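You operate a simulated robot arm through the tools that you are given. There is no shell and no other tool.

The job below is to be done with a simulated robot arm. You get a single attempt, and the scene is never put back.

JOB
Swap the pink slab for the cream one and press its block again.
Fine: triple press lid up, pink slab to the free spot on the black mat, lid down to its stops and up again; that block medium, the others as they were, no crack.

The check looks at the end state, three seconds after you hand in, the way a careful person would. Anything else that was tipped, shoved, dropped, spilled or broken makes it a failure. Lids that push on must go on centred and level and be pressed home; caps that screw on are set level and turned clockwise until they are tight.

ROBOT AND FRAMES
A 7-joint arm with a two-finger parallel gripper, fixed in place. Base frame: the origin is on the floor under the middle of its stand, x ahead of it, y to its left, z up. Readings come in mm, rad, newtons and seconds.
It reaches about 1247 mm from its shoulder. Its first joint turns from -2.304 to 2.304 rad. Payload 3.91 kg.
The tool frame sits at the grasp point between the pads (the TCP): z along the fingers, y along the line on which they close. The tips reach 30 mm beyond it. Largest opening 110 mm; finger width 20, thickness 10; the body of the gripper, 48 by 112 mm, starts 55 mm behind the TCP.
Orientation is that of the tool frame in the base frame, as a unit quaternion [x, y, z, w]. With the fingers straight down and closing along the base's y, the tool's x points along the base's -x, its y along +y and its z along -z.

CONTROLS
- The arm moves only by the tool jog_arm. Its argument "steps" is a list of rows, each a list of 7 numbers: the shift along the base's x, y, z in units of 20 mm (1.0 is 20 mm), then the turn, a rotation vector about the base's x, y, z in units of 5 degrees (1.0 is 5 degrees), then the gripper command, from -1 (fully open) to 1 (shut), values between in proportion. In form: [[x, y, z, ax, ay, az, gripper], ...]. A call has 1 to 20 rows; each row shifts and turns the commanded pose from where the row before left it. A call with a number of a shift or a turn outside -1 to 1 is refused whole. Each row takes 0.2 s and may step no farther than 50 mm and 0.15 rad from the row before; otherwise, or with a gripper value out of range, the whole call is refused. Where a pose cannot be reached the arm comes as near as it can. A force on the tool above 90 N (or 10 N above the force at the start of the call, whichever is more), or a blocked arm, ends the call early, and 0.2 s more pass. The fingers move at their own pace (about 108 mm/s each) and stop on an object; they squeeze with about 20 N. The grip force told is the motor's: it shows also when the fingers shut on nothing. Time passes only in rows, and 0.2 s behind the last, so rows that do not move let the fingers close. The reply holds the time, the measured pose of the TCP, the force on the tool along the base axes, the opening and the grip force, in the units named above and with some noise, with the torque about the TCP (base axes, N m) and any sound that the robot's microphone picked up.
- Cameras (640 x 400 px; columns grow to the right, rows downward): "scene" is fixed at [222, -500.4, 1547.7]; the picture's right is [0.98, -0.21, 0.00], its down [-0.09, -0.42, -0.91] and it looks along [0.19, 0.89, -0.42] (base axes); focal length 330 px, centre (320, 200). "wrist" rides on the gripper at [72, 17, -103] in the tool frame; the picture's right is [-0.23, 0.97, 0.00], its down [-0.76, -0.18, -0.62] and it looks along [-0.61, -0.14, 0.78] (tool axes); focal length 222 px, centre (320, 200). There is no depth. A picture from a camera that has moved, and an enlarged one, comes with that camera's place and axes in the base frame and with its lens.
- camera(camera): a new picture of that camera. It takes no simulated time.
- close_up(camera, box): a new picture of the part [left, top, right, bottom] of that camera's present view, enlarged. It takes no simulated time.
- sign_off(): hands the job in; it is judged then, once.

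Places have to be worked out from the pictures, the camera data and where the tool is seen. Open the gripper and draw the arm clear of the work before you hand the job in, unless the task says otherwise.

The tools are called after "Request:" as name(argument=value, ...) on one line, values as JSON. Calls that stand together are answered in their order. jog_arm: Moves the arm, as the interface text tells. Its arguments: {"type":"object","properties":{"steps":{"type":"array","items":{"type":"array","items":{"type":"number"}}}},"required":["steps"]} The other tools are called the same way: camera (camera) takes a picture; close_up (camera, box) takes an enlarged picture of a part of a camera's view; sign_off () hands the job in.

At the start:

```text
t: 0.0
tool_pos: [395.2, 538.5, 1444.5]
tool_rot: [0.0, 1.0, 0.001, 0.0]
contact_force: [-0.3, 0.2, 0.9]
wrist_torque: [0.03, 0.0, 0.01]
gripper_width: 109.7
grip_force: 0.0
```

scene: 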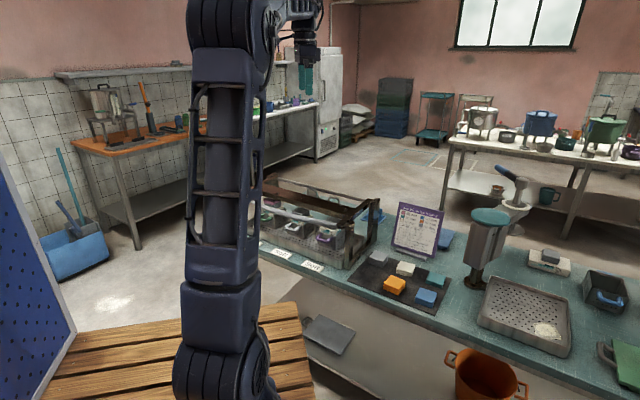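
wrist: 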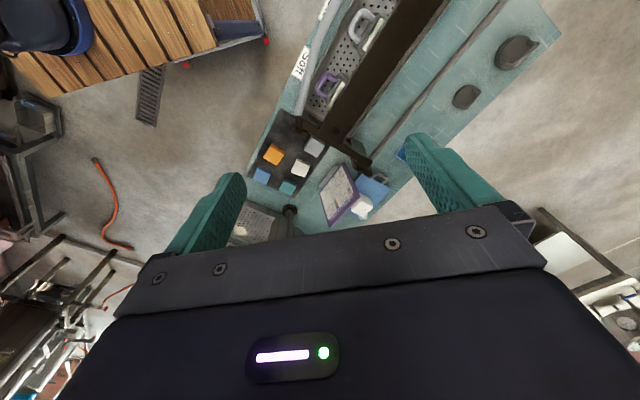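

The first pictures show a bench with a triple press, a black mat with coloured slabs and a poster. I'll look closer at each of them before moving.

Request:
close_up(camera="scene", box=[240, 160, 460, 320])

Request:
close_up(camera="scene", box=[380, 195, 450, 265])

Request:
close_up(camera="wrist", box=[230, 0, 430, 240])

```text
2.50 times, centred on (350, 240) of scene
camera zoom: at [222.0, -500.4, 1547.7], right [0.98, -0.21, 0.0], down [-0.09, -0.42, -0.91], along [0.19, 0.89, -0.42], focal length 824 px, centre (245, 100)
```

zoom: 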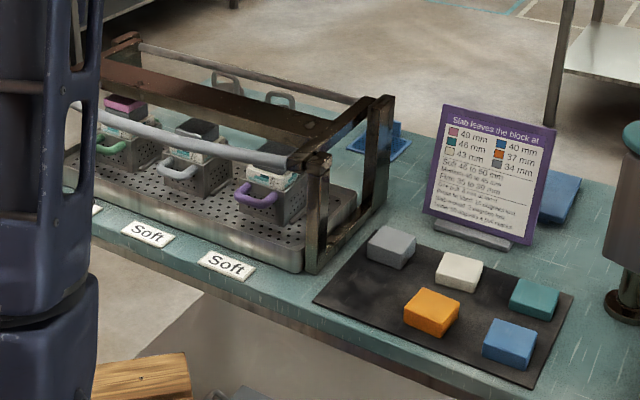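

```text
5.71 times, centred on (415, 230) of scene
camera zoom: at [222.0, -500.4, 1547.7], right [0.98, -0.21, 0.0], down [-0.09, -0.42, -0.91], along [0.19, 0.89, -0.42], focal length 1884 px, centre (-223, 29)
```

zoom: 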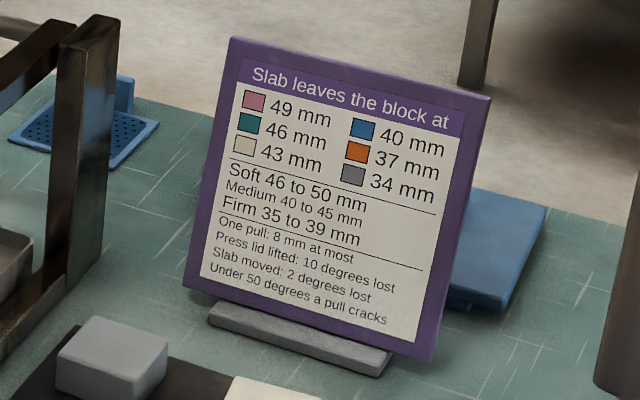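

```text
1.67 times, centred on (330, 120) of wrist
camera zoom: at [321.9, 553.6, 1547.2], right [0.23, 0.97, 0.0], down [0.76, -0.18, 0.62], along [0.61, -0.14, -0.78], focal length 370 px, centre (303, 333)
```

zoom: 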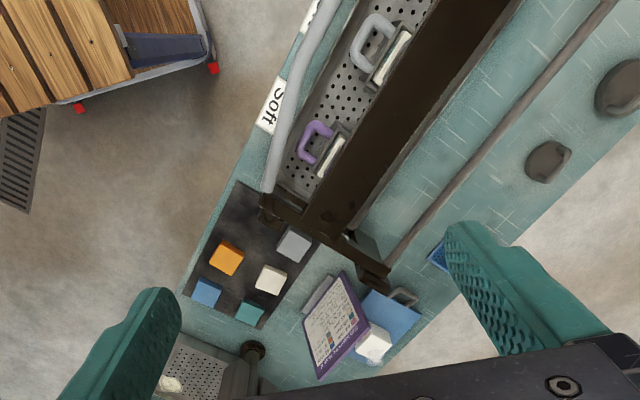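

The slabs sit on a diagonal mat around (650..790, 235..465) with tops near z 828, and the poster gives slab-to-height and temperature rules. I'll zoom in on the press to see moulds, labels and any temperature readout.

Request:
close_up(camera="scene", box=[255, 180, 355, 270])

Request:
close_up(camera="wrist", box=[300, 0, 420, 90])

Request:
close_up(camera="scene", box=[430, 160, 640, 400])

```text
4.44 times, centred on (305, 225) of scene
camera zoom: at [222.0, -500.4, 1547.7], right [0.98, -0.21, 0.0], down [-0.09, -0.42, -0.91], along [0.19, 0.89, -0.42], focal length 1466 px, centre (387, 89)
```

zoom: 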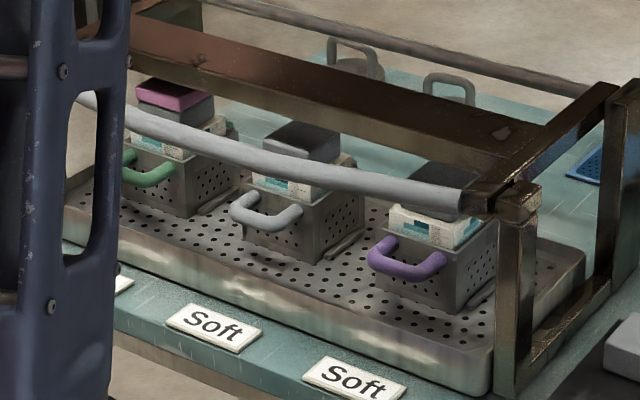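

```text
4.44 times, centred on (360, 45) of wrist
camera zoom: at [321.9, 553.6, 1547.2], right [0.23, 0.97, 0.0], down [0.76, -0.18, 0.62], along [0.61, -0.14, -0.78], focal length 987 px, centre (142, 889)
```

zoom: 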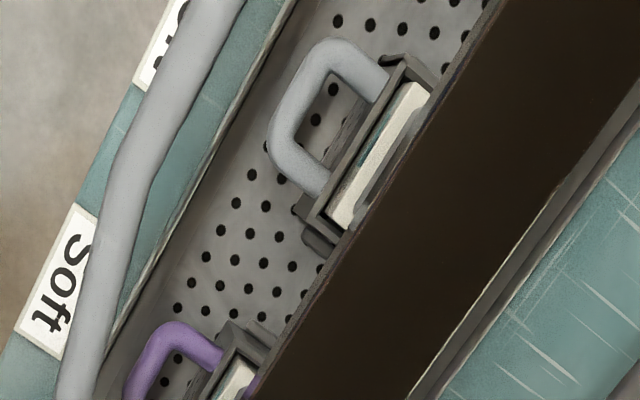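

```text
1.67 times, centred on (535, 280) of scene
camera zoom: at [222.0, -500.4, 1547.7], right [0.98, -0.21, 0.0], down [-0.09, -0.42, -0.91], along [0.19, 0.89, -0.42], focal length 550 px, centre (-38, 67)
```

zoom: 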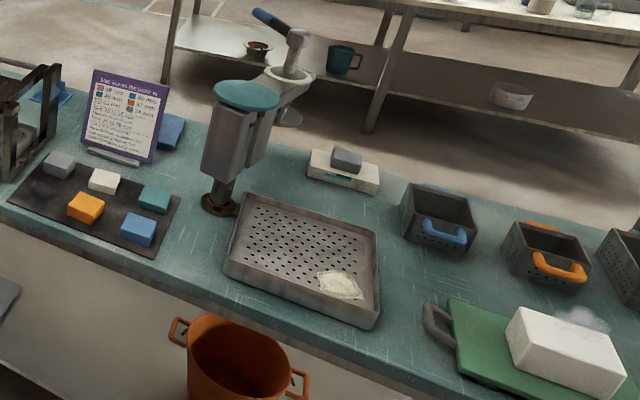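

The press has three moulds (green handle with the pink slab, then white, then purple) under a brown beam with a grey front bar. I'll turn the wrist to face the bench and drop back in front of the press for a better view.

Request:
jog_arm(steps=[[-0.81, -0.16, -0.81, 0, 0, 0.7, -1], [-0.81, -0.16, -0.81, 0, 0, 0.7, -1], [-0.81, -0.16, -0.81, 0, 0, 0.7, -1], [-0.81, -0.16, -0.81, 0, 0, 0.7, -1], [-0.81, -0.16, -0.81, 0, 0, 0.7, -1], [-0.81, -0.16, -0.81, 0, 0, 0.7, -1], [-0.81, -0.16, -0.81, 0, 0, 0.7, -1], [-0.81, -0.16, -0.81, 0, 0, 0.7, -1], [-0.81, -0.16, -0.81, 0, 0, 0.7, -1], [-0.81, -0.16, -0.81, 0, 0, 0.7, -1], [-0.81, -0.16, -0.81, 0, 0, 0.7, -1], [-0.81, -0.16, -0.81, 0, 0, 0.7, -1]])

Request:
camera(camera="wrist")

Request:
camera(camera="scene")

```text
t: 2.6
tool_pos: [200.9, 497.9, 1247.1]
tool_rot: [-0.358, 0.934, 0.0, 0.0]
contact_force: [0.7, -0.6, -0.7]
wrist_torque: [-0.01, 0.0, -0.01]
gripper_width: 110.2
grip_force: 0.0
```

```text
taken
camera wrist: at [135.2, 460.6, 1351.1], right [-0.48, 0.88, 0.0], down [0.68, 0.38, 0.62], along [0.55, 0.3, -0.78], focal length 222 px, centre (320, 200)
```

wrist: 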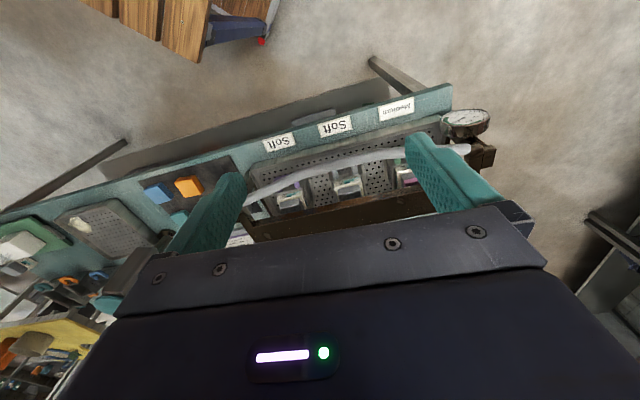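

```text
taken
```

scene: 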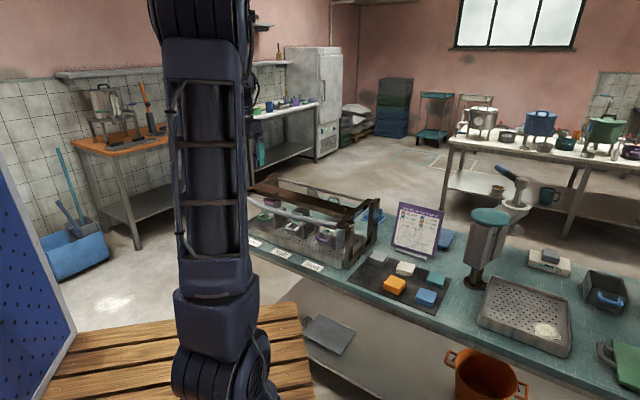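

A dial gauge is mounted at the press's far-left end, and the labels read Soft, Soft, and probably Medium at left. I'll zoom in on these.

Request:
close_up(camera="wrist", box=[430, 95, 500, 150])

Request:
close_up(camera="wrist", box=[240, 90, 420, 240])

Request:
close_up(camera="wrist", box=[370, 90, 430, 130])

```text
7.27 times, centred on (465, 122) of wrist
camera zoom: at [135.2, 460.6, 1351.1], right [-0.48, 0.88, 0.0], down [0.68, 0.38, 0.62], along [0.55, 0.3, -0.78], focal length 1615 px, centre (-734, 764)
```

zoom: 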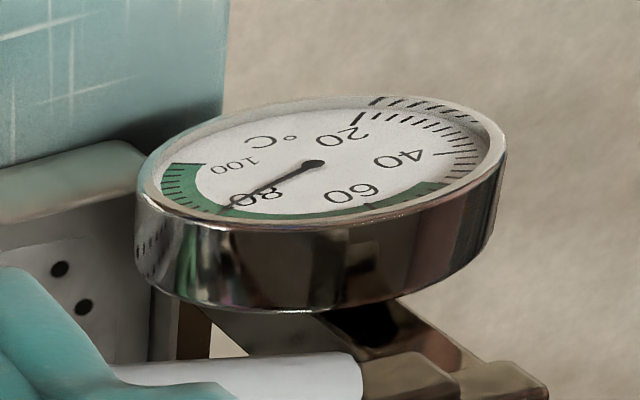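

```text
2.67 times, centred on (330, 165) of wrist
camera zoom: at [135.2, 460.6, 1351.1], right [-0.48, 0.88, 0.0], down [0.68, 0.38, 0.62], along [0.55, 0.3, -0.78], focal length 592 px, centre (293, 293)
```

zoom: 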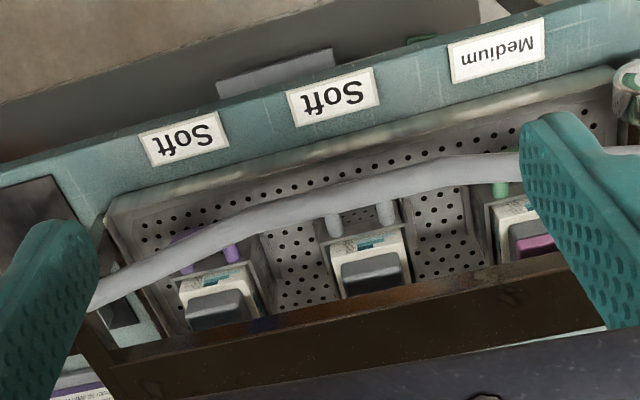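

```text
10.00 times, centred on (400, 110) of wrist
camera zoom: at [135.2, 460.6, 1351.1], right [-0.48, 0.88, 0.0], down [0.68, 0.38, 0.62], along [0.55, 0.3, -0.78], focal length 2221 px, centre (-480, 1100)
```

zoom: 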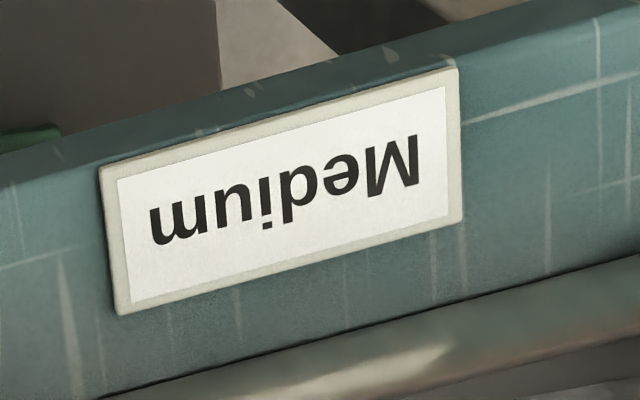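

The dial reads about 80 °C, and the labels are Medium for the green mould and Soft for the white and purple ones. I need to see whether the lid is up or down now, so I'll tilt the wrist and lower it in front of the press.

Request:
jog_arm(steps=[[-0.325, -0.2, -0.8, 0.536, -0.592, 0, -1], [-0.325, -0.2, -0.8, 0.536, -0.592, 0, -1], [-0.325, -0.2, -0.8, 0.536, -0.592, 0, -1], [-0.325, -0.2, -0.8, 0.536, -0.592, 0, -1], [-0.325, -0.2, -0.8, 0.536, -0.592, 0, -1], [-0.325, -0.2, -0.8, 0.536, -0.592, 0, -1], [-0.325, -0.2, -0.8, 0.536, -0.592, 0, -1], [-0.325, -0.2, -0.8, 0.536, -0.592, 0, -1], [-0.325, -0.2, -0.8, 0.536, -0.592, 0, -1], [-0.325, -0.2, -0.8, 0.536, -0.592, 0, -1]])

Request:
camera(camera="wrist")

```text
t: 4.8
tool_pos: [134.8, 460.3, 1090.8]
tool_rot: [-0.337, 0.877, 0.124, 0.32]
contact_force: [-0.3, 0.2, 0.2]
wrist_torque: [0.0, 0.05, -0.01]
gripper_width: 109.8
grip_force: 0.1
```

```text
taken
camera wrist: at [33.1, 389.2, 1122.7], right [-0.52, 0.84, 0.15], down [0.26, -0.01, 0.97], along [0.81, 0.54, -0.21], focal length 222 px, centre (320, 200)
```

wrist: 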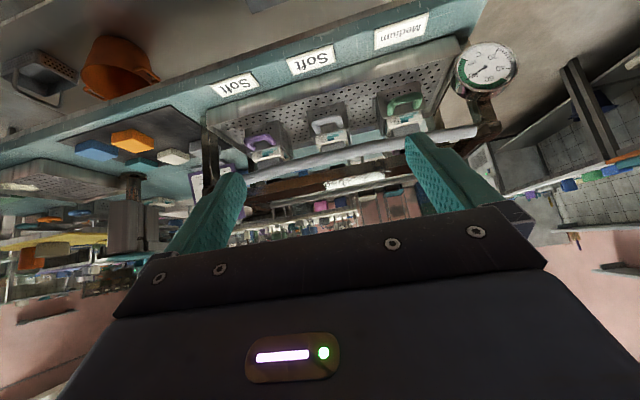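

Now the press front shows well. I'll zoom on the gauge and on the lid and moulds.

Request:
close_up(camera="wrist", box=[190, 60, 350, 220])

Request:
close_up(camera="wrist", box=[330, 60, 530, 200])

Request:
close_up(camera="wrist", box=[450, 40, 525, 100])

```text
2.50 times, centred on (270, 140) of wrist
camera zoom: at [33.1, 389.2, 1122.7], right [-0.52, 0.84, 0.15], down [0.26, -0.01, 0.97], along [0.81, 0.54, -0.21], focal length 555 px, centre (445, 350)
```

zoom: 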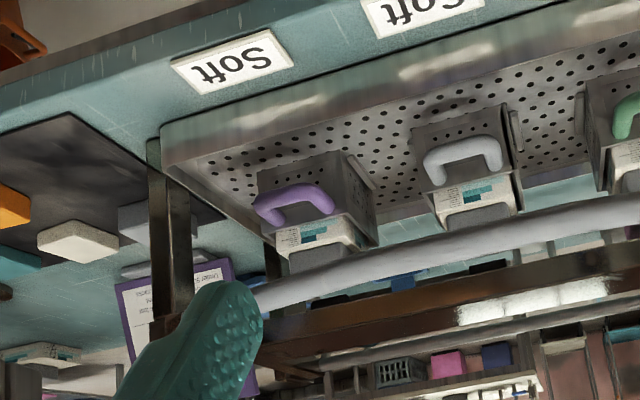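

```text
2.86 times, centred on (430, 130) of wrist
camera zoom: at [33.1, 389.2, 1122.7], right [-0.52, 0.84, 0.15], down [0.26, -0.01, 0.97], along [0.81, 0.54, -0.21], focal length 635 px, centre (6, 400)
```

zoom: 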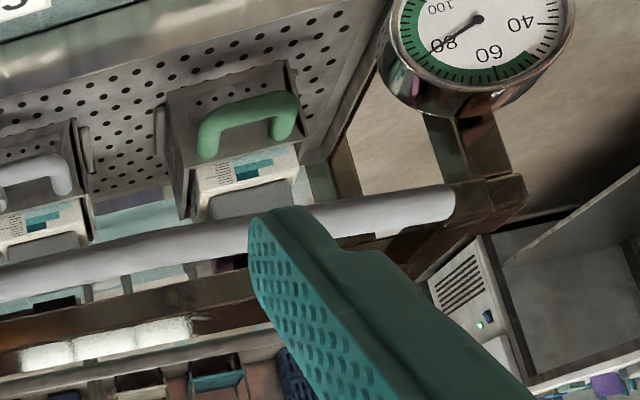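

```text
6.67 times, centred on (488, 70) of wrist
camera zoom: at [33.1, 389.2, 1122.7], right [-0.52, 0.84, 0.15], down [0.26, -0.01, 0.97], along [0.81, 0.54, -0.21], focal length 1481 px, centre (-797, 1067)
```

zoom: 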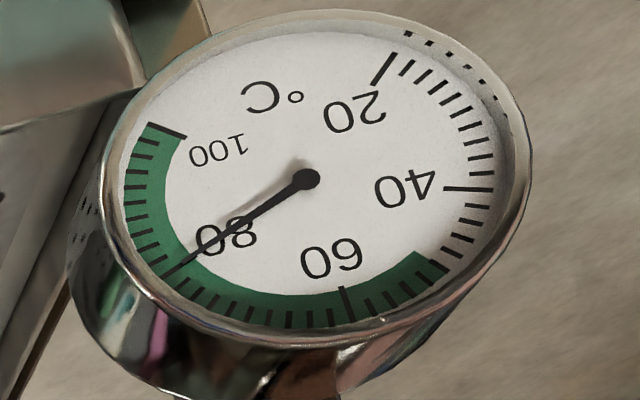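

The dial reads 80 °C. I'll zoom the scene camera on the press's right end to judge the hinge, stops and lid position.

Request:
close_up(camera="scene", box=[320, 185, 390, 275])

Request:
close_up(camera="scene", box=[245, 175, 325, 245])

```text
4.44 times, centred on (355, 230) of scene
camera zoom: at [222.0, -500.4, 1547.7], right [0.98, -0.21, 0.0], down [-0.09, -0.42, -0.91], along [0.19, 0.89, -0.42], focal length 1466 px, centre (164, 67)
```

zoom: 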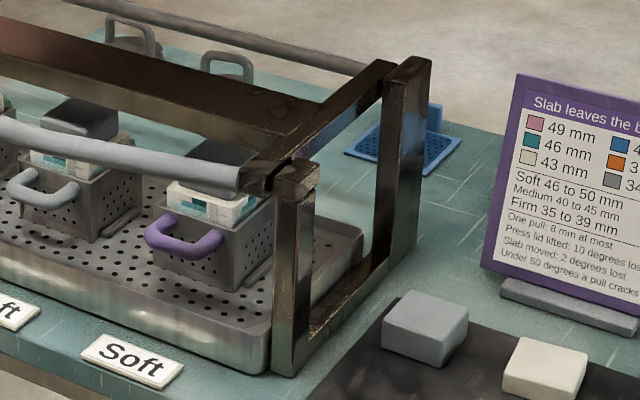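

```text
5.71 times, centred on (285, 210) of scene
camera zoom: at [222.0, -500.4, 1547.7], right [0.98, -0.21, 0.0], down [-0.09, -0.42, -0.91], along [0.19, 0.89, -0.42], focal length 1884 px, centre (520, 143)
```

zoom: 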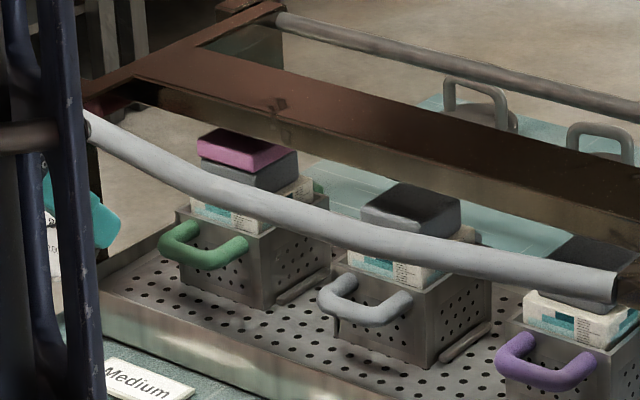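

The lid looks down now: its side arms are level from the rear hinge posts to the front posts, with the board over the pink slab. I'll straighten the wrist, rise, and turn so the fingers can close across the front bar, then look at the bar from above.

Request:
jog_arm(steps=[[0, 0, 0.6, -0.536, 0.592, 0, -1], [0, 0, 0.6, -0.536, 0.592, 0, -1], [0, 0, 0.6, -0.536, 0.592, 0, -1], [0, 0, 0.6, -0.536, 0.592, 0, -1], [0, 0, 0.6, -0.536, 0.592, 0, -1], [0, 0, 0.6, -0.536, 0.592, 0, -1], [0, 0, 0.6, -0.536, 0.592, 0, -1], [0, 0, 0.6, -0.536, 0.592, 0, -1], [0, 0, 0.6, -0.536, 0.592, 0, -1], [0, 0, 0.6, -0.536, 0.592, 0, -1]])

Request:
jog_arm(steps=[[0.45, 0.45, 0, 0, 0, -0.967, -1], [0.45, 0.45, 0, 0, 0, -0.967, -1], [0.45, 0.45, 0, 0, 0, -0.967, -1], [0.45, 0.45, 0, 0, 0, -0.967, -1], [0.45, 0.45, 0, 0, 0, -0.967, -1], [0.45, 0.45, 0, 0, 0, -0.967, -1], [0.45, 0.45, 0, 0, 0, -0.967, -1], [0.45, 0.45, 0, 0, 0, -0.967, -1], [0.45, 0.45, 0, 0, 0, -0.967, -1], [0.45, 0.45, 0, 0, 0, -0.967, -1], [0.45, 0.45, 0, 0, 0, -0.967, -1], [0.45, 0.45, 0, 0, 0, -0.967, -1], [0.45, 0.45, 0, 0, 0, -0.967, -1], [0.45, 0.45, 0, 0, 0, -0.967, -1], [0.45, 0.45, 0, 0, 0, -0.967, -1], [0.45, 0.45, 0, 0, 0, -0.967, -1], [0.45, 0.45, 0, 0, 0, -0.967, -1], [0.45, 0.45, 0, 0, 0, -0.967, -1]])

Request:
camera(camera="wrist")

```text
t: 7.0
tool_pos: [135.4, 459.2, 1208.3]
tool_rot: [-0.358, 0.934, 0.0, -0.002]
contact_force: [-0.8, -0.5, 0.0]
wrist_torque: [0.02, -0.01, 0.05]
gripper_width: 110.0
grip_force: 0.1
```

```text
t: 10.8
tool_pos: [298.9, 620.4, 1208.8]
tool_rot: [0.383, 0.924, -0.001, 0.0]
contact_force: [0.6, -0.1, 0.6]
wrist_torque: [0.01, 0.0, -0.01]
gripper_width: 110.1
grip_force: 0.0
```

```text
taken
camera wrist: at [257.8, 682.7, 1312.3], right [0.85, 0.53, 0.0], down [0.41, -0.66, 0.62], along [0.33, -0.53, -0.78], focal length 222 px, centre (320, 200)
```

wrist: 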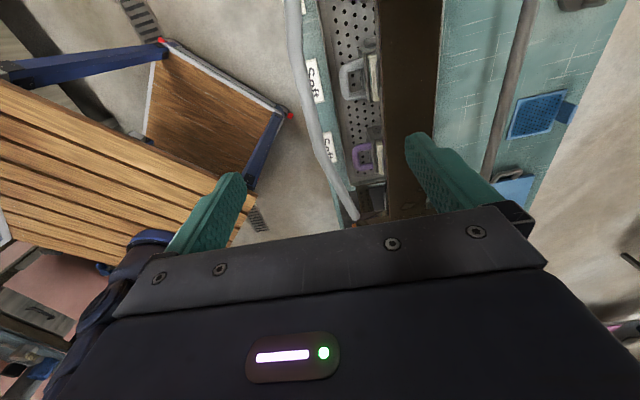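

I need the bar's position more precisely, so I'll zoom into this view.

Request:
close_up(camera="wrist", box=[270, 0, 470, 235])

Request:
close_up(camera="scene", box=[250, 140, 390, 280])

```text
1.70 times, centred on (370, 118) of wrist
camera zoom: at [257.8, 682.7, 1312.3], right [0.85, 0.53, 0.0], down [0.41, -0.66, 0.62], along [0.33, -0.53, -0.78], focal length 378 px, centre (235, 340)
```

zoom: 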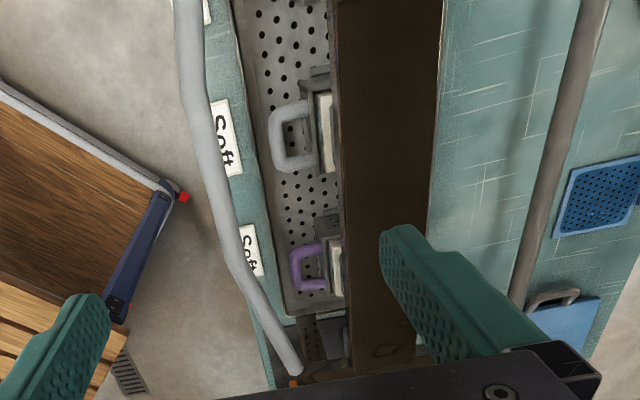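

```text
2.86 times, centred on (320, 210) of scene
camera zoom: at [222.0, -500.4, 1547.7], right [0.98, -0.21, 0.0], down [-0.09, -0.42, -0.91], along [0.19, 0.89, -0.42], focal length 942 px, centre (320, 171)
```

zoom: 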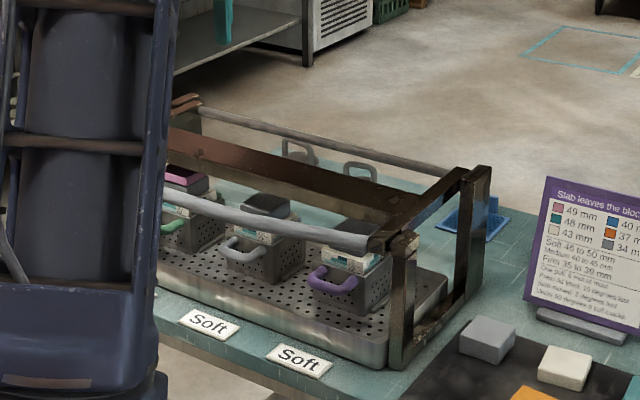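

Combining views, the bar's middle is at about (293, 596, 982), about 21 mm thick and bowed toward the robot. The rear rod is about 280 mm behind it, level with the bar. I'll descend to a hover above the bar's middle and look again.

Request:
jog_arm(steps=[[-0.0375, -0.1525, -0.8, 0, 0, 0, -1], [-0.0375, -0.1525, -0.8, 0, 0, 0, -1], [-0.0375, -0.1525, -0.8, 0, 0, 0, -1], [-0.0375, -0.1525, -0.8, 0, 0, 0, -1], [-0.0375, -0.1525, -0.8, 0, 0, 0, -1], [-0.0375, -0.1525, -0.8, 0, 0, 0, -1], [-0.0375, -0.1525, -0.8, 0, 0, 0, -1], [-0.0375, -0.1525, -0.8, 0, 0, 0, -1]])

Request:
camera(camera="wrist")

Request:
close_up(camera="scene", box=[200, 60, 400, 280])

```text
t: 12.6
tool_pos: [290.1, 597.7, 1080.2]
tool_rot: [0.383, 0.924, 0.0, 0.0]
contact_force: [0.1, 0.1, 1.0]
wrist_torque: [0.04, -0.02, -0.01]
gripper_width: 109.8
grip_force: 0.0
```

```text
taken
camera wrist: at [250.6, 659.4, 1184.1], right [0.85, 0.53, 0.0], down [0.41, -0.66, 0.62], along [0.33, -0.53, -0.78], focal length 222 px, centre (320, 200)
```

wrist: 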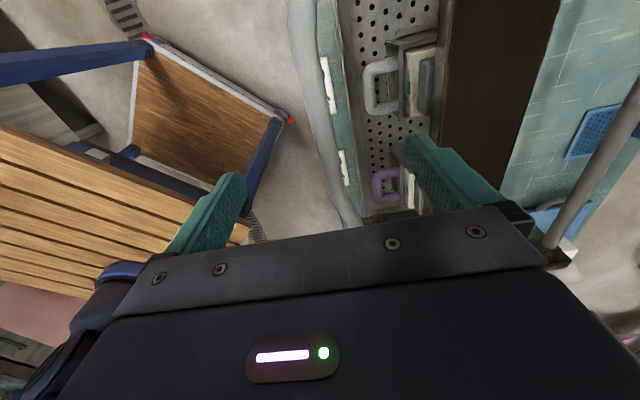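

```text
1.82 times, centred on (300, 170) of scene
camera zoom: at [222.0, -500.4, 1547.7], right [0.98, -0.21, 0.0], down [-0.09, -0.42, -0.91], along [0.19, 0.89, -0.42], focal length 600 px, centre (356, 254)
```

zoom: 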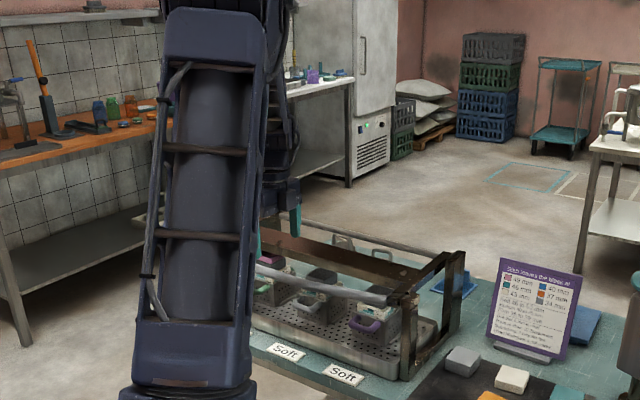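

I'll zoom to measure the bar's centre under the TCP.

Request:
close_up(camera="wrist", box=[240, 40, 400, 240])

Request:
close_up(camera="wrist", box=[330, 0, 460, 210])

```text
2.00 times, centred on (320, 140) of wrist
camera zoom: at [250.6, 659.4, 1184.1], right [0.85, 0.53, 0.0], down [0.41, -0.66, 0.62], along [0.33, -0.53, -0.78], focal length 444 px, centre (320, 320)
```

zoom: 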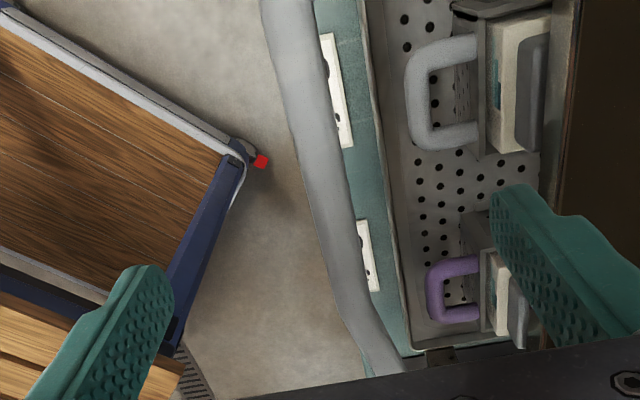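

```text
1.90 times, centred on (395, 105) of wrist
camera zoom: at [250.6, 659.4, 1184.1], right [0.85, 0.53, 0.0], down [0.41, -0.66, 0.62], along [0.33, -0.53, -0.78], focal length 423 px, centre (177, 381)
```

zoom: 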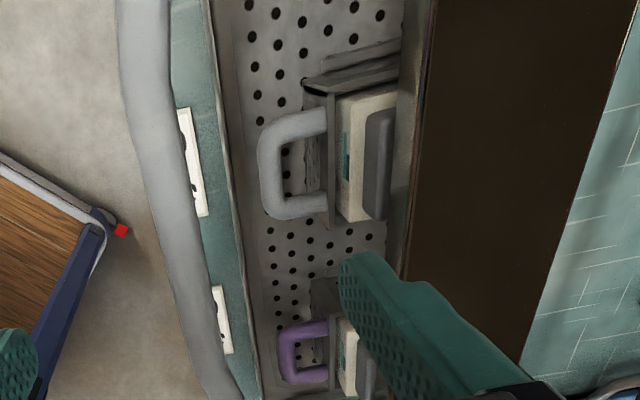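

The bar's centre sits within about 2 mm of the TCP line. I'll descend so the fingers straddle it and check forces and the view.

Request:
jog_arm(steps=[[0, 0, -0.8, 0, 0, 0, -0.4], [0, 0, -0.8, 0, 0, 0, -0.4], [0, 0, -0.8, 0, 0, 0, -0.4], [0, 0, -0.8, 0, 0, 0, -0.4], [0, 0, -0.8, 0, 0, 0, -0.4], [0, 0, -0.8, 0, 0, 0, -0.4]])

Request:
camera(camera="wrist")

Request:
close_up(camera="scene", box=[250, 140, 390, 280])

```text
t: 14.0
tool_pos: [289.2, 597.5, 985.5]
tool_rot: [0.383, 0.924, 0.0, 0.0]
contact_force: [-0.5, 0.2, -0.7]
wrist_torque: [0.01, 0.01, 0.0]
gripper_width: 77.0
grip_force: 0.1
```

```text
taken
camera wrist: at [250.4, 659.9, 1088.6], right [0.85, 0.53, 0.0], down [0.41, -0.66, 0.62], along [0.33, -0.53, -0.78], focal length 222 px, centre (320, 200)
```

wrist: 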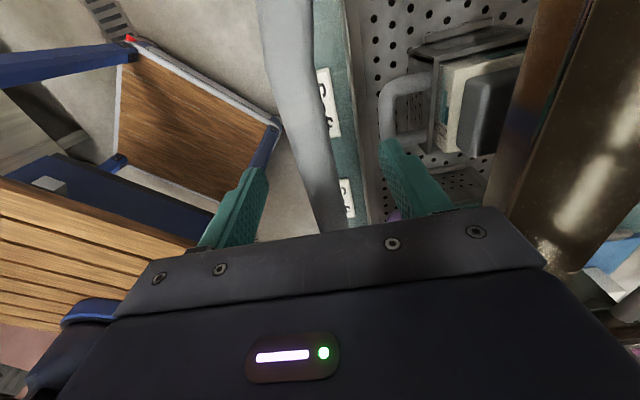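

```text
2.86 times, centred on (320, 210) of scene
camera zoom: at [222.0, -500.4, 1547.7], right [0.98, -0.21, 0.0], down [-0.09, -0.42, -0.91], along [0.19, 0.89, -0.42], focal length 942 px, centre (320, 171)
```

zoom: 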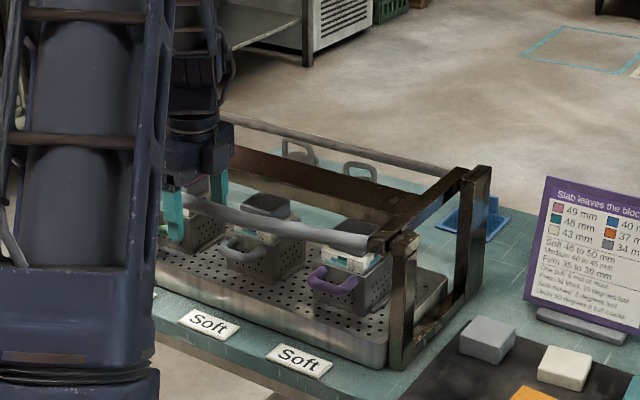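

The bar lies between the fingers and centred. I'll close on it.

Request:
jog_arm(steps=[[0, 0, 0, 0, 0, 0, 0.2], [0, 0, 0, 0, 0, 0, 0.8], [0, 0, 0, 0, 0, 0, 1], [0, 0, 0, 0, 0, 0, 1]])

Request:
camera(camera="wrist")

```text
t: 15.0
tool_pos: [291.4, 598.6, 984.8]
tool_rot: [0.383, 0.924, 0.001, -0.001]
contact_force: [20.3, 26.9, 0.7]
wrist_torque: [0.29, 0.18, 0.3]
gripper_width: 19.7
grip_force: 44.9
```

```text
taken
camera wrist: at [252.0, 661.0, 1088.7], right [0.85, 0.53, 0.0], down [0.41, -0.67, 0.62], along [0.33, -0.53, -0.78], focal length 222 px, centre (320, 200)
```

wrist: 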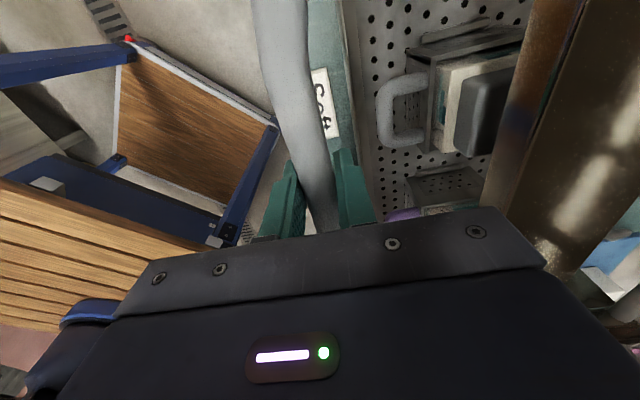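

The bar is gripped (19.7 mm wide), with about 34 N of side load from a 2–3 mm offset. I'll relieve that and start lifting by a small amount to feel the lid.

Request:
jog_arm(steps=[[0.07, 0.07, 0, 0, 0, 0, 1], [0.03, 0.03, 0.25, 0, 0, 0, 1], [0, 0, 0.25, 0, 0, 0, 1]])

```text
t: 15.8
tool_pos: [293.2, 599.5, 994.6]
tool_rot: [0.382, 0.924, -0.001, 0.001]
contact_force: [5.7, 10.5, -9.7]
wrist_torque: [-0.68, -0.44, 0.21]
gripper_width: 19.8
grip_force: 44.7
```

The lid load is only about 10 N downward so far. I'll check that the bar moved with the fingers.

Request:
close_up(camera="scene", box=[250, 140, 390, 280])

Request:
camera(camera="wrist")

```text
2.86 times, centred on (320, 210) of scene
camera zoom: at [222.0, -500.4, 1547.7], right [0.98, -0.21, 0.0], down [-0.09, -0.42, -0.91], along [0.19, 0.89, -0.42], focal length 942 px, centre (320, 171)
```

zoom: 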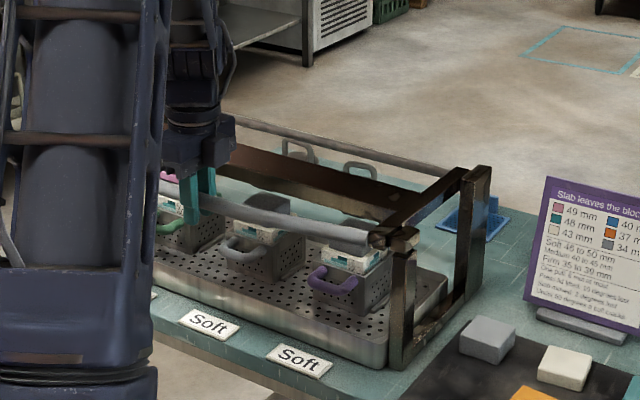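

```text
taken
camera wrist: at [252.2, 661.6, 1097.3], right [0.85, 0.53, 0.0], down [0.41, -0.66, 0.62], along [0.33, -0.53, -0.78], focal length 222 px, centre (320, 200)
```

wrist: 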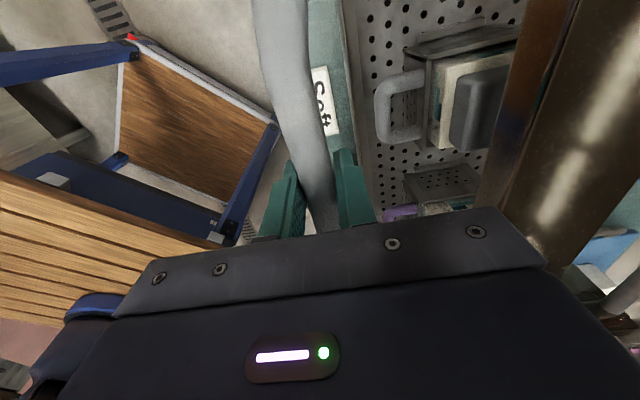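

The lid moves with the fingers. I'll follow an arc about the rear hinge (radius about 281 mm) in chunks, watching forces.

Request:
jog_arm(steps=[[0.032, 0.0315, 0.735, 0, 0, 0, 1], [0.059, 0.058, 0.73, 0, 0, 0, 1], [0.087, 0.085, 0.725, 0, 0, 0, 1], [0.114, 0.112, 0.72, 0, 0, 0, 1], [0.14, 0.1375, 0.71, 0, 0, 0, 1]])

Request:
close_up(camera="scene", box=[250, 140, 390, 280])

```text
t: 17.0
tool_pos: [301.2, 608.9, 1068.2]
tool_rot: [0.383, 0.924, 0.0, 0.001]
contact_force: [-10.5, -5.9, -5.1]
wrist_torque: [0.07, 0.15, 0.26]
gripper_width: 19.5
grip_force: 45.1
```

```text
2.86 times, centred on (320, 210) of scene
camera zoom: at [222.0, -500.4, 1547.7], right [0.98, -0.21, 0.0], down [-0.09, -0.42, -0.91], along [0.19, 0.89, -0.42], focal length 942 px, centre (320, 171)
```

zoom: 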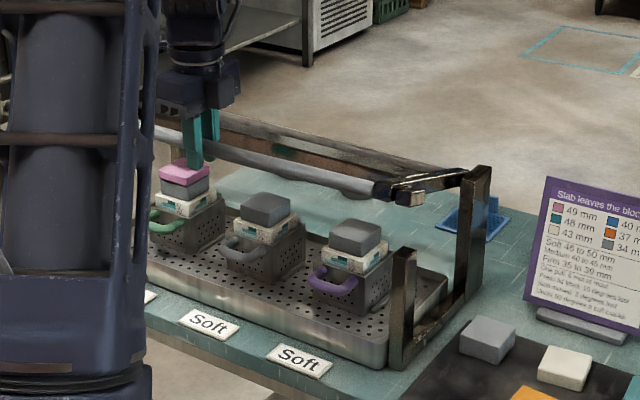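

The lid swings up freely with small forces; all three stacks are visible and undisturbed. I continue along the arc to about 40°.

Request:
jog_arm(steps=[[0.129, 0.127, 0.7, 0, 0, 0, 1], [0.184, 0.18, 0.689, 0, 0, 0, 1], [0.21, 0.205, 0.675, 0, 0, 0, 1], [0.234, 0.23, 0.658, 0, 0, 0, 1], [0.258, 0.253, 0.64, 0, 0, 0, 1], [0.282, 0.277, 0.62, 0, 0, 0, 1], [0.305, 0.299, 0.599, 0, 0, 0, 1], [0.327, 0.321, 0.576, 0, 0, 0, 1]])

Request:
camera(camera="scene")

```text
t: 18.8
tool_pos: [342.3, 646.0, 1168.8]
tool_rot: [0.383, 0.924, -0.001, 0.001]
contact_force: [11.7, 13.7, -25.0]
wrist_torque: [0.17, -0.01, 0.15]
gripper_width: 19.8
grip_force: 45.0
```

```text
taken
```

scene: 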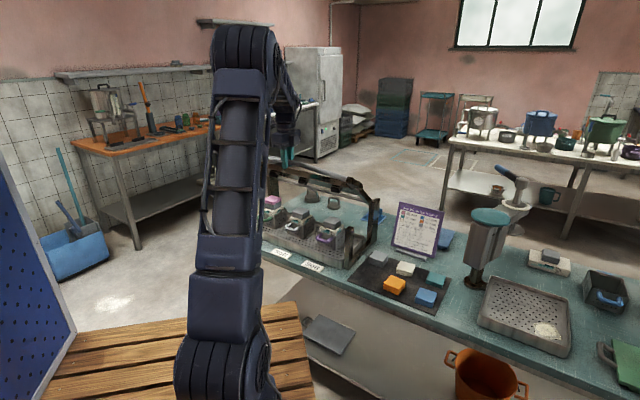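

The measured points fit a circle about a hinge at v≈911, z≈985, R≈283, and the lid is now at about 40°. I correct 2 mm inward and continue to about 58°.

Request:
jog_arm(steps=[[0.407, 0.399, 0.485, 0, 0, 0, 1], [0.374, 0.366, 0.523, 0, 0, 0, 1], [0.393, 0.385, 0.495, 0, 0, 0, 1], [0.411, 0.4025, 0.466, 0, 0, 0, 1], [0.427, 0.419, 0.435, 0, 0, 0, 1], [0.443, 0.434, 0.403, 0, 0, 0, 1]])

Request:
camera(camera="wrist")

```text
t: 20.2
tool_pos: [390.1, 692.9, 1226.4]
tool_rot: [0.382, 0.924, 0.0, 0.0]
contact_force: [-3.4, -5.7, 1.3]
wrist_torque: [0.13, 0.6, 0.0]
gripper_width: 19.9
grip_force: 45.0
```

```text
taken
camera wrist: at [349.7, 755.8, 1330.7], right [0.85, 0.53, 0.0], down [0.41, -0.66, 0.62], along [0.33, -0.53, -0.78], focal length 222 px, centre (320, 200)
```

wrist: 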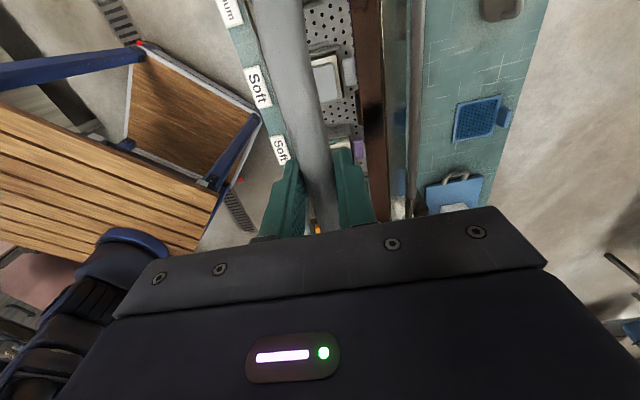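

The lid is at about 58° with near-zero load. I continue toward vertical.

Request:
jog_arm(steps=[[0.458, 0.449, 0.37, 0, 0, 0, 1], [0.471, 0.462, 0.336, 0, 0, 0, 1], [0.483, 0.473, 0.301, 0, 0, 0, 1], [0.493, 0.484, 0.265, 0, 0, 0, 1], [0.502, 0.493, 0.229, 0, 0, 0, 1]])

Request:
close_up(camera="scene", box=[220, 100, 400, 280])

```text
t: 21.4
tool_pos: [437.4, 740.6, 1254.9]
tool_rot: [0.383, 0.924, -0.001, 0.0]
contact_force: [-5.4, 3.7, -6.3]
wrist_torque: [0.39, 0.46, -0.14]
gripper_width: 19.6
grip_force: 45.3
```

```text
2.22 times, centred on (310, 190) of scene
camera zoom: at [222.0, -500.4, 1547.7], right [0.98, -0.21, 0.0], down [-0.09, -0.42, -0.91], along [0.19, 0.89, -0.42], focal length 733 px, centre (342, 222)
```

zoom: 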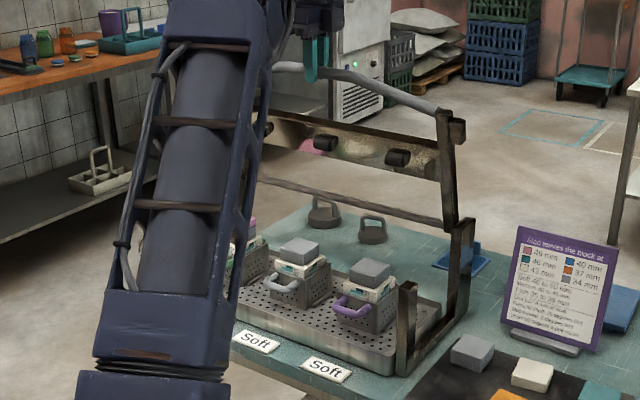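

The lid is at about 73°; presser knobs are visible under the board. I keep following the arc, feeling for an upper stop.

Request:
jog_arm(steps=[[0.51, 0.5, 0.19, 0, 0, 0, 1], [0.517, 0.507, 0.154, 0, 0, 0, 1], [0.522, 0.512, 0.116, 0, 0, 0, 1], [0.5255, 0.515, 0.0775, 0, 0, 0, 1]])

Request:
close_up(camera="scene", box=[220, 100, 400, 280])

```text
t: 22.4
tool_pos: [478.7, 783.2, 1266.8]
tool_rot: [0.383, 0.924, 0.001, 0.0]
contact_force: [-3.8, 3.1, -7.2]
wrist_torque: [0.14, 0.1, -0.12]
gripper_width: 19.5
grip_force: 44.9
```

```text
2.22 times, centred on (310, 190) of scene
camera zoom: at [222.0, -500.4, 1547.7], right [0.98, -0.21, 0.0], down [-0.09, -0.42, -0.91], along [0.19, 0.89, -0.42], focal length 733 px, centre (342, 222)
```

zoom: 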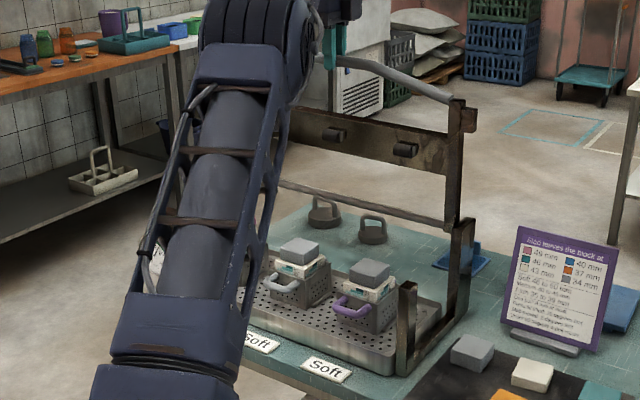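

The lid is at about 86°. I go on past vertical, watching for the stop.

Request:
jog_arm(steps=[[0.5276, 0.517, 0.0385, 0, 0, 0, 1], [0.528, 0.518, 0, 0, 0, 0, 1], [0.5276, 0.517, -0.0385, 0, 0, 0, 1]])

```text
t: 23.2
tool_pos: [500.4, 803.1, 1266.6]
tool_rot: [0.381, 0.925, 0.002, 0.001]
contact_force: [-18.2, 20.3, 13.0]
wrist_torque: [0.36, 0.34, -0.22]
gripper_width: 19.5
grip_force: 45.1
out of reach, approached as far as the arm can: row 3
```

The arm hit its reach limit with the lid just past vertical (~92°). I'll tilt the fingers forward about the bar to bring the wrist nearer and gain reach.

Request:
jog_arm(steps=[[0, 0, 0, 0.7, -0.714, 0, 1], [0, 0, 0, 0.7, -0.714, 0, 1], [0, 0, 0, 0.7, -0.714, 0, 1]])

Request:
close_up(camera="scene", box=[220, 100, 400, 280])

```text
t: 24.0
tool_pos: [503.7, 802.7, 1263.1]
tool_rot: [0.379, 0.916, 0.12, 0.052]
contact_force: [-8.4, 8.5, -8.0]
wrist_torque: [0.04, 0.05, -0.29]
gripper_width: 20.0
grip_force: 45.5
```

```text
2.22 times, centred on (310, 190) of scene
camera zoom: at [222.0, -500.4, 1547.7], right [0.98, -0.21, 0.0], down [-0.09, -0.42, -0.91], along [0.19, 0.89, -0.42], focal length 733 px, centre (342, 222)
```

zoom: 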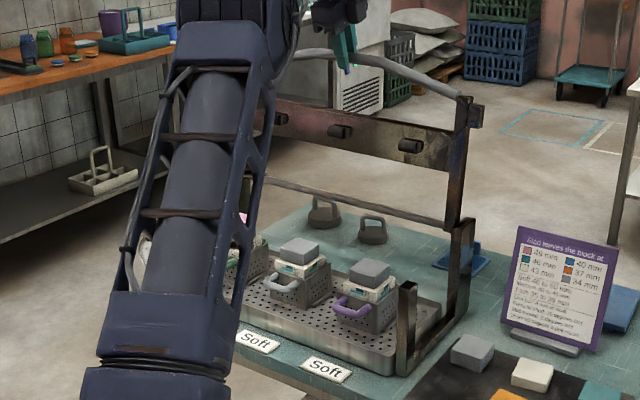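

The lid is at about 92°. I push on gently with more tilt to find where the lid stops.

Request:
jog_arm(steps=[[0.352, 0.345, -0.026, 0.7, -0.714, 0, 1], [0.351, 0.344, -0.043, 0.7, -0.714, 0, 1], [0.35, 0.343, -0.06, 0.7, -0.714, 0, 1]])

Request:
close_up(camera="scene", box=[220, 100, 400, 280])

```text
t: 24.8
tool_pos: [517.3, 817.7, 1260.5]
tool_rot: [0.371, 0.897, 0.22, 0.095]
contact_force: [-28.9, -46.2, -0.9]
wrist_torque: [-0.78, 0.53, -0.55]
gripper_width: 19.8
grip_force: 44.6
stopped in row 3: the force on the tool passed its limit at 106 N (the readings are from after the stop); the commanded pose is now the measured one
```

```text
2.22 times, centred on (310, 190) of scene
camera zoom: at [222.0, -500.4, 1547.7], right [0.98, -0.21, 0.0], down [-0.09, -0.42, -0.91], along [0.19, 0.89, -0.42], focal length 733 px, centre (342, 222)
```

zoom: 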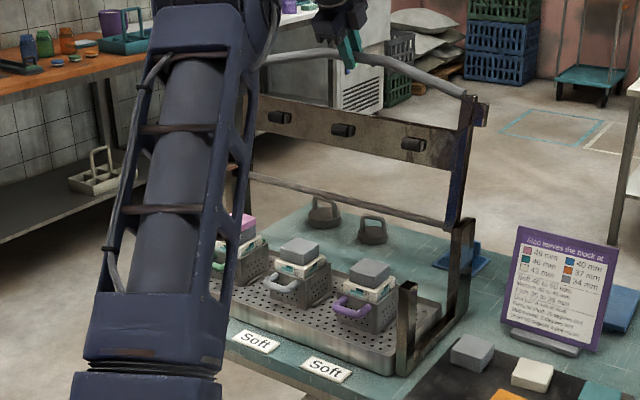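

The lid met its upper stop at about 96°, leaning past vertical, so it should rest there. I'll ease off 2 mm, open, and back out along the finger axis.

Request:
jog_arm(steps=[[-0.07, -0.07, 0, 0, 0, 0, 1], [0, 0, 0, 0, 0, 0, 0.4], [0, 0, 0, 0, 0, 0, 0], [0, 0, 0, 0, 0, 0, 0]])

Request:
close_up(camera="scene", box=[220, 100, 400, 280])

Request:
camera(camera="wrist")

```text
t: 25.8
tool_pos: [516.2, 819.0, 1259.8]
tool_rot: [0.371, 0.897, 0.221, 0.097]
contact_force: [-0.5, 0.1, 0.7]
wrist_torque: [-0.01, 0.01, -0.02]
gripper_width: 55.2
grip_force: 0.1
```

```text
2.22 times, centred on (310, 190) of scene
camera zoom: at [222.0, -500.4, 1547.7], right [0.98, -0.21, 0.0], down [-0.09, -0.42, -0.91], along [0.19, 0.89, -0.42], focal length 733 px, centre (342, 222)
```

zoom: 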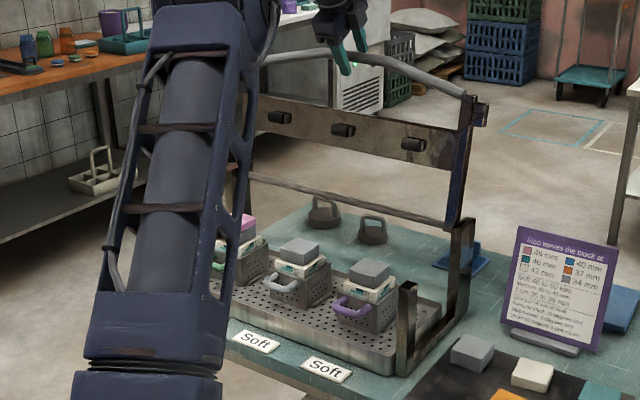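

```text
taken
camera wrist: at [441.1, 845.6, 1358.3], right [0.77, 0.45, 0.46], down [0.22, -0.85, 0.47], along [0.6, -0.26, -0.75], focal length 222 px, centre (320, 200)
```

wrist: 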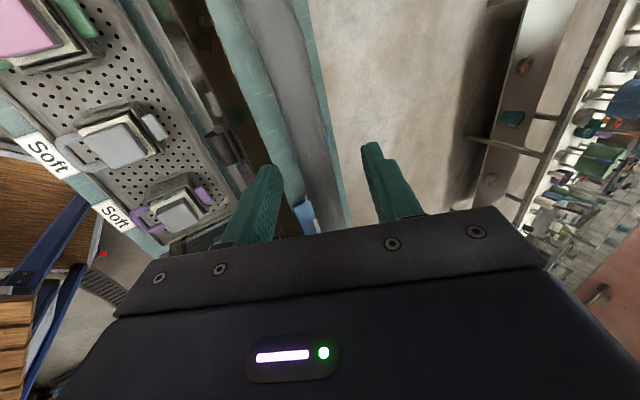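

The lid stays up on its own. I'll back out along the finger axis, straighten the wrist, and go over the pink slab.

Request:
jog_arm(steps=[[-0.35, -0.34, 0.86, 0, 0, 0, -0.3], [-0.35, -0.34, 0.86, 0, 0, 0, -0.3], [-0.35, -0.34, 0.86, 0, 0, 0, -0.5], [-0.35, -0.34, 0.86, 0, 0, 0, -1], [-0.35, -0.34, 0.86, 0, 0, 0, -1]])

Request:
jog_arm(steps=[[-0.9, -0.2, 0, -0.649, 0.662, 0, -1], [-0.9, -0.2, 0, -0.649, 0.662, 0, -1], [-0.9, -0.1, -0.4, -0.649, 0.662, 0, -1], [-0.9, 0, -0.6, -0.649, 0.662, 0, -1], [-0.9, 0, -0.8, -0.649, 0.662, 0, -1], [-0.9, 0, -0.8, -0.649, 0.662, 0, -1], [-0.9, 0, -0.8, 0, 0, 0, -1], [-0.9, 0, -0.8, 0, 0, 0, -1], [-0.9, 0, -0.8, 0, 0, 0, -1], [-0.9, 0, -0.8, 0, 0, 0, -1]])

Request:
camera(camera="wrist")

Request:
camera(camera="scene")

```text
t: 27.0
tool_pos: [482.4, 783.9, 1344.7]
tool_rot: [0.371, 0.897, 0.221, 0.097]
contact_force: [0.0, 0.4, -0.7]
wrist_torque: [-0.02, 0.02, -0.01]
gripper_width: 110.2
grip_force: 0.1
```

```text
t: 29.2
tool_pos: [303.3, 775.4, 1227.2]
tool_rot: [0.382, 0.924, 0.001, 0.003]
contact_force: [-0.1, 0.5, 0.6]
wrist_torque: [0.03, 0.04, 0.02]
gripper_width: 110.4
grip_force: 0.1
```

```text
taken
camera wrist: at [262.4, 836.7, 1331.5], right [0.85, 0.53, 0.0], down [0.41, -0.66, 0.63], along [0.33, -0.53, -0.78], focal length 222 px, centre (320, 200)
```

wrist: 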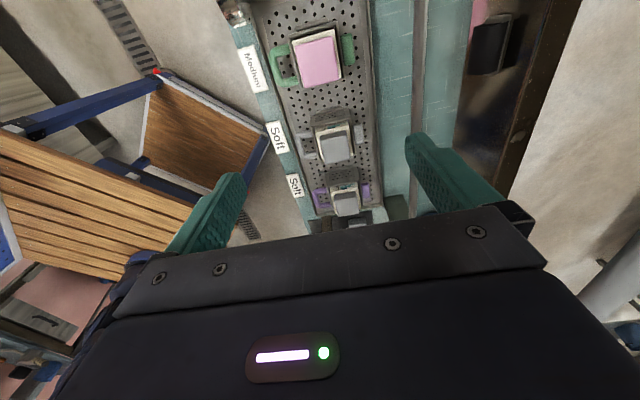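

```text
taken
```

scene: 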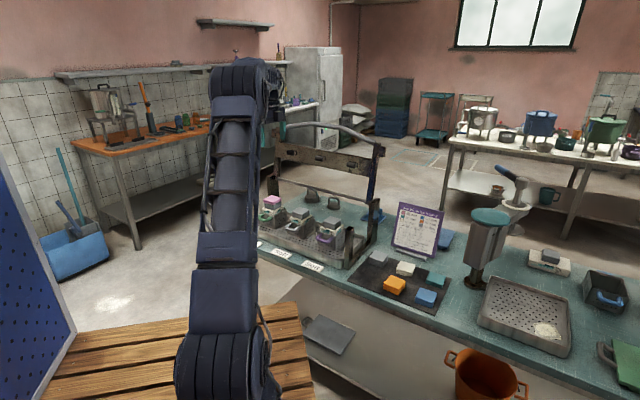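

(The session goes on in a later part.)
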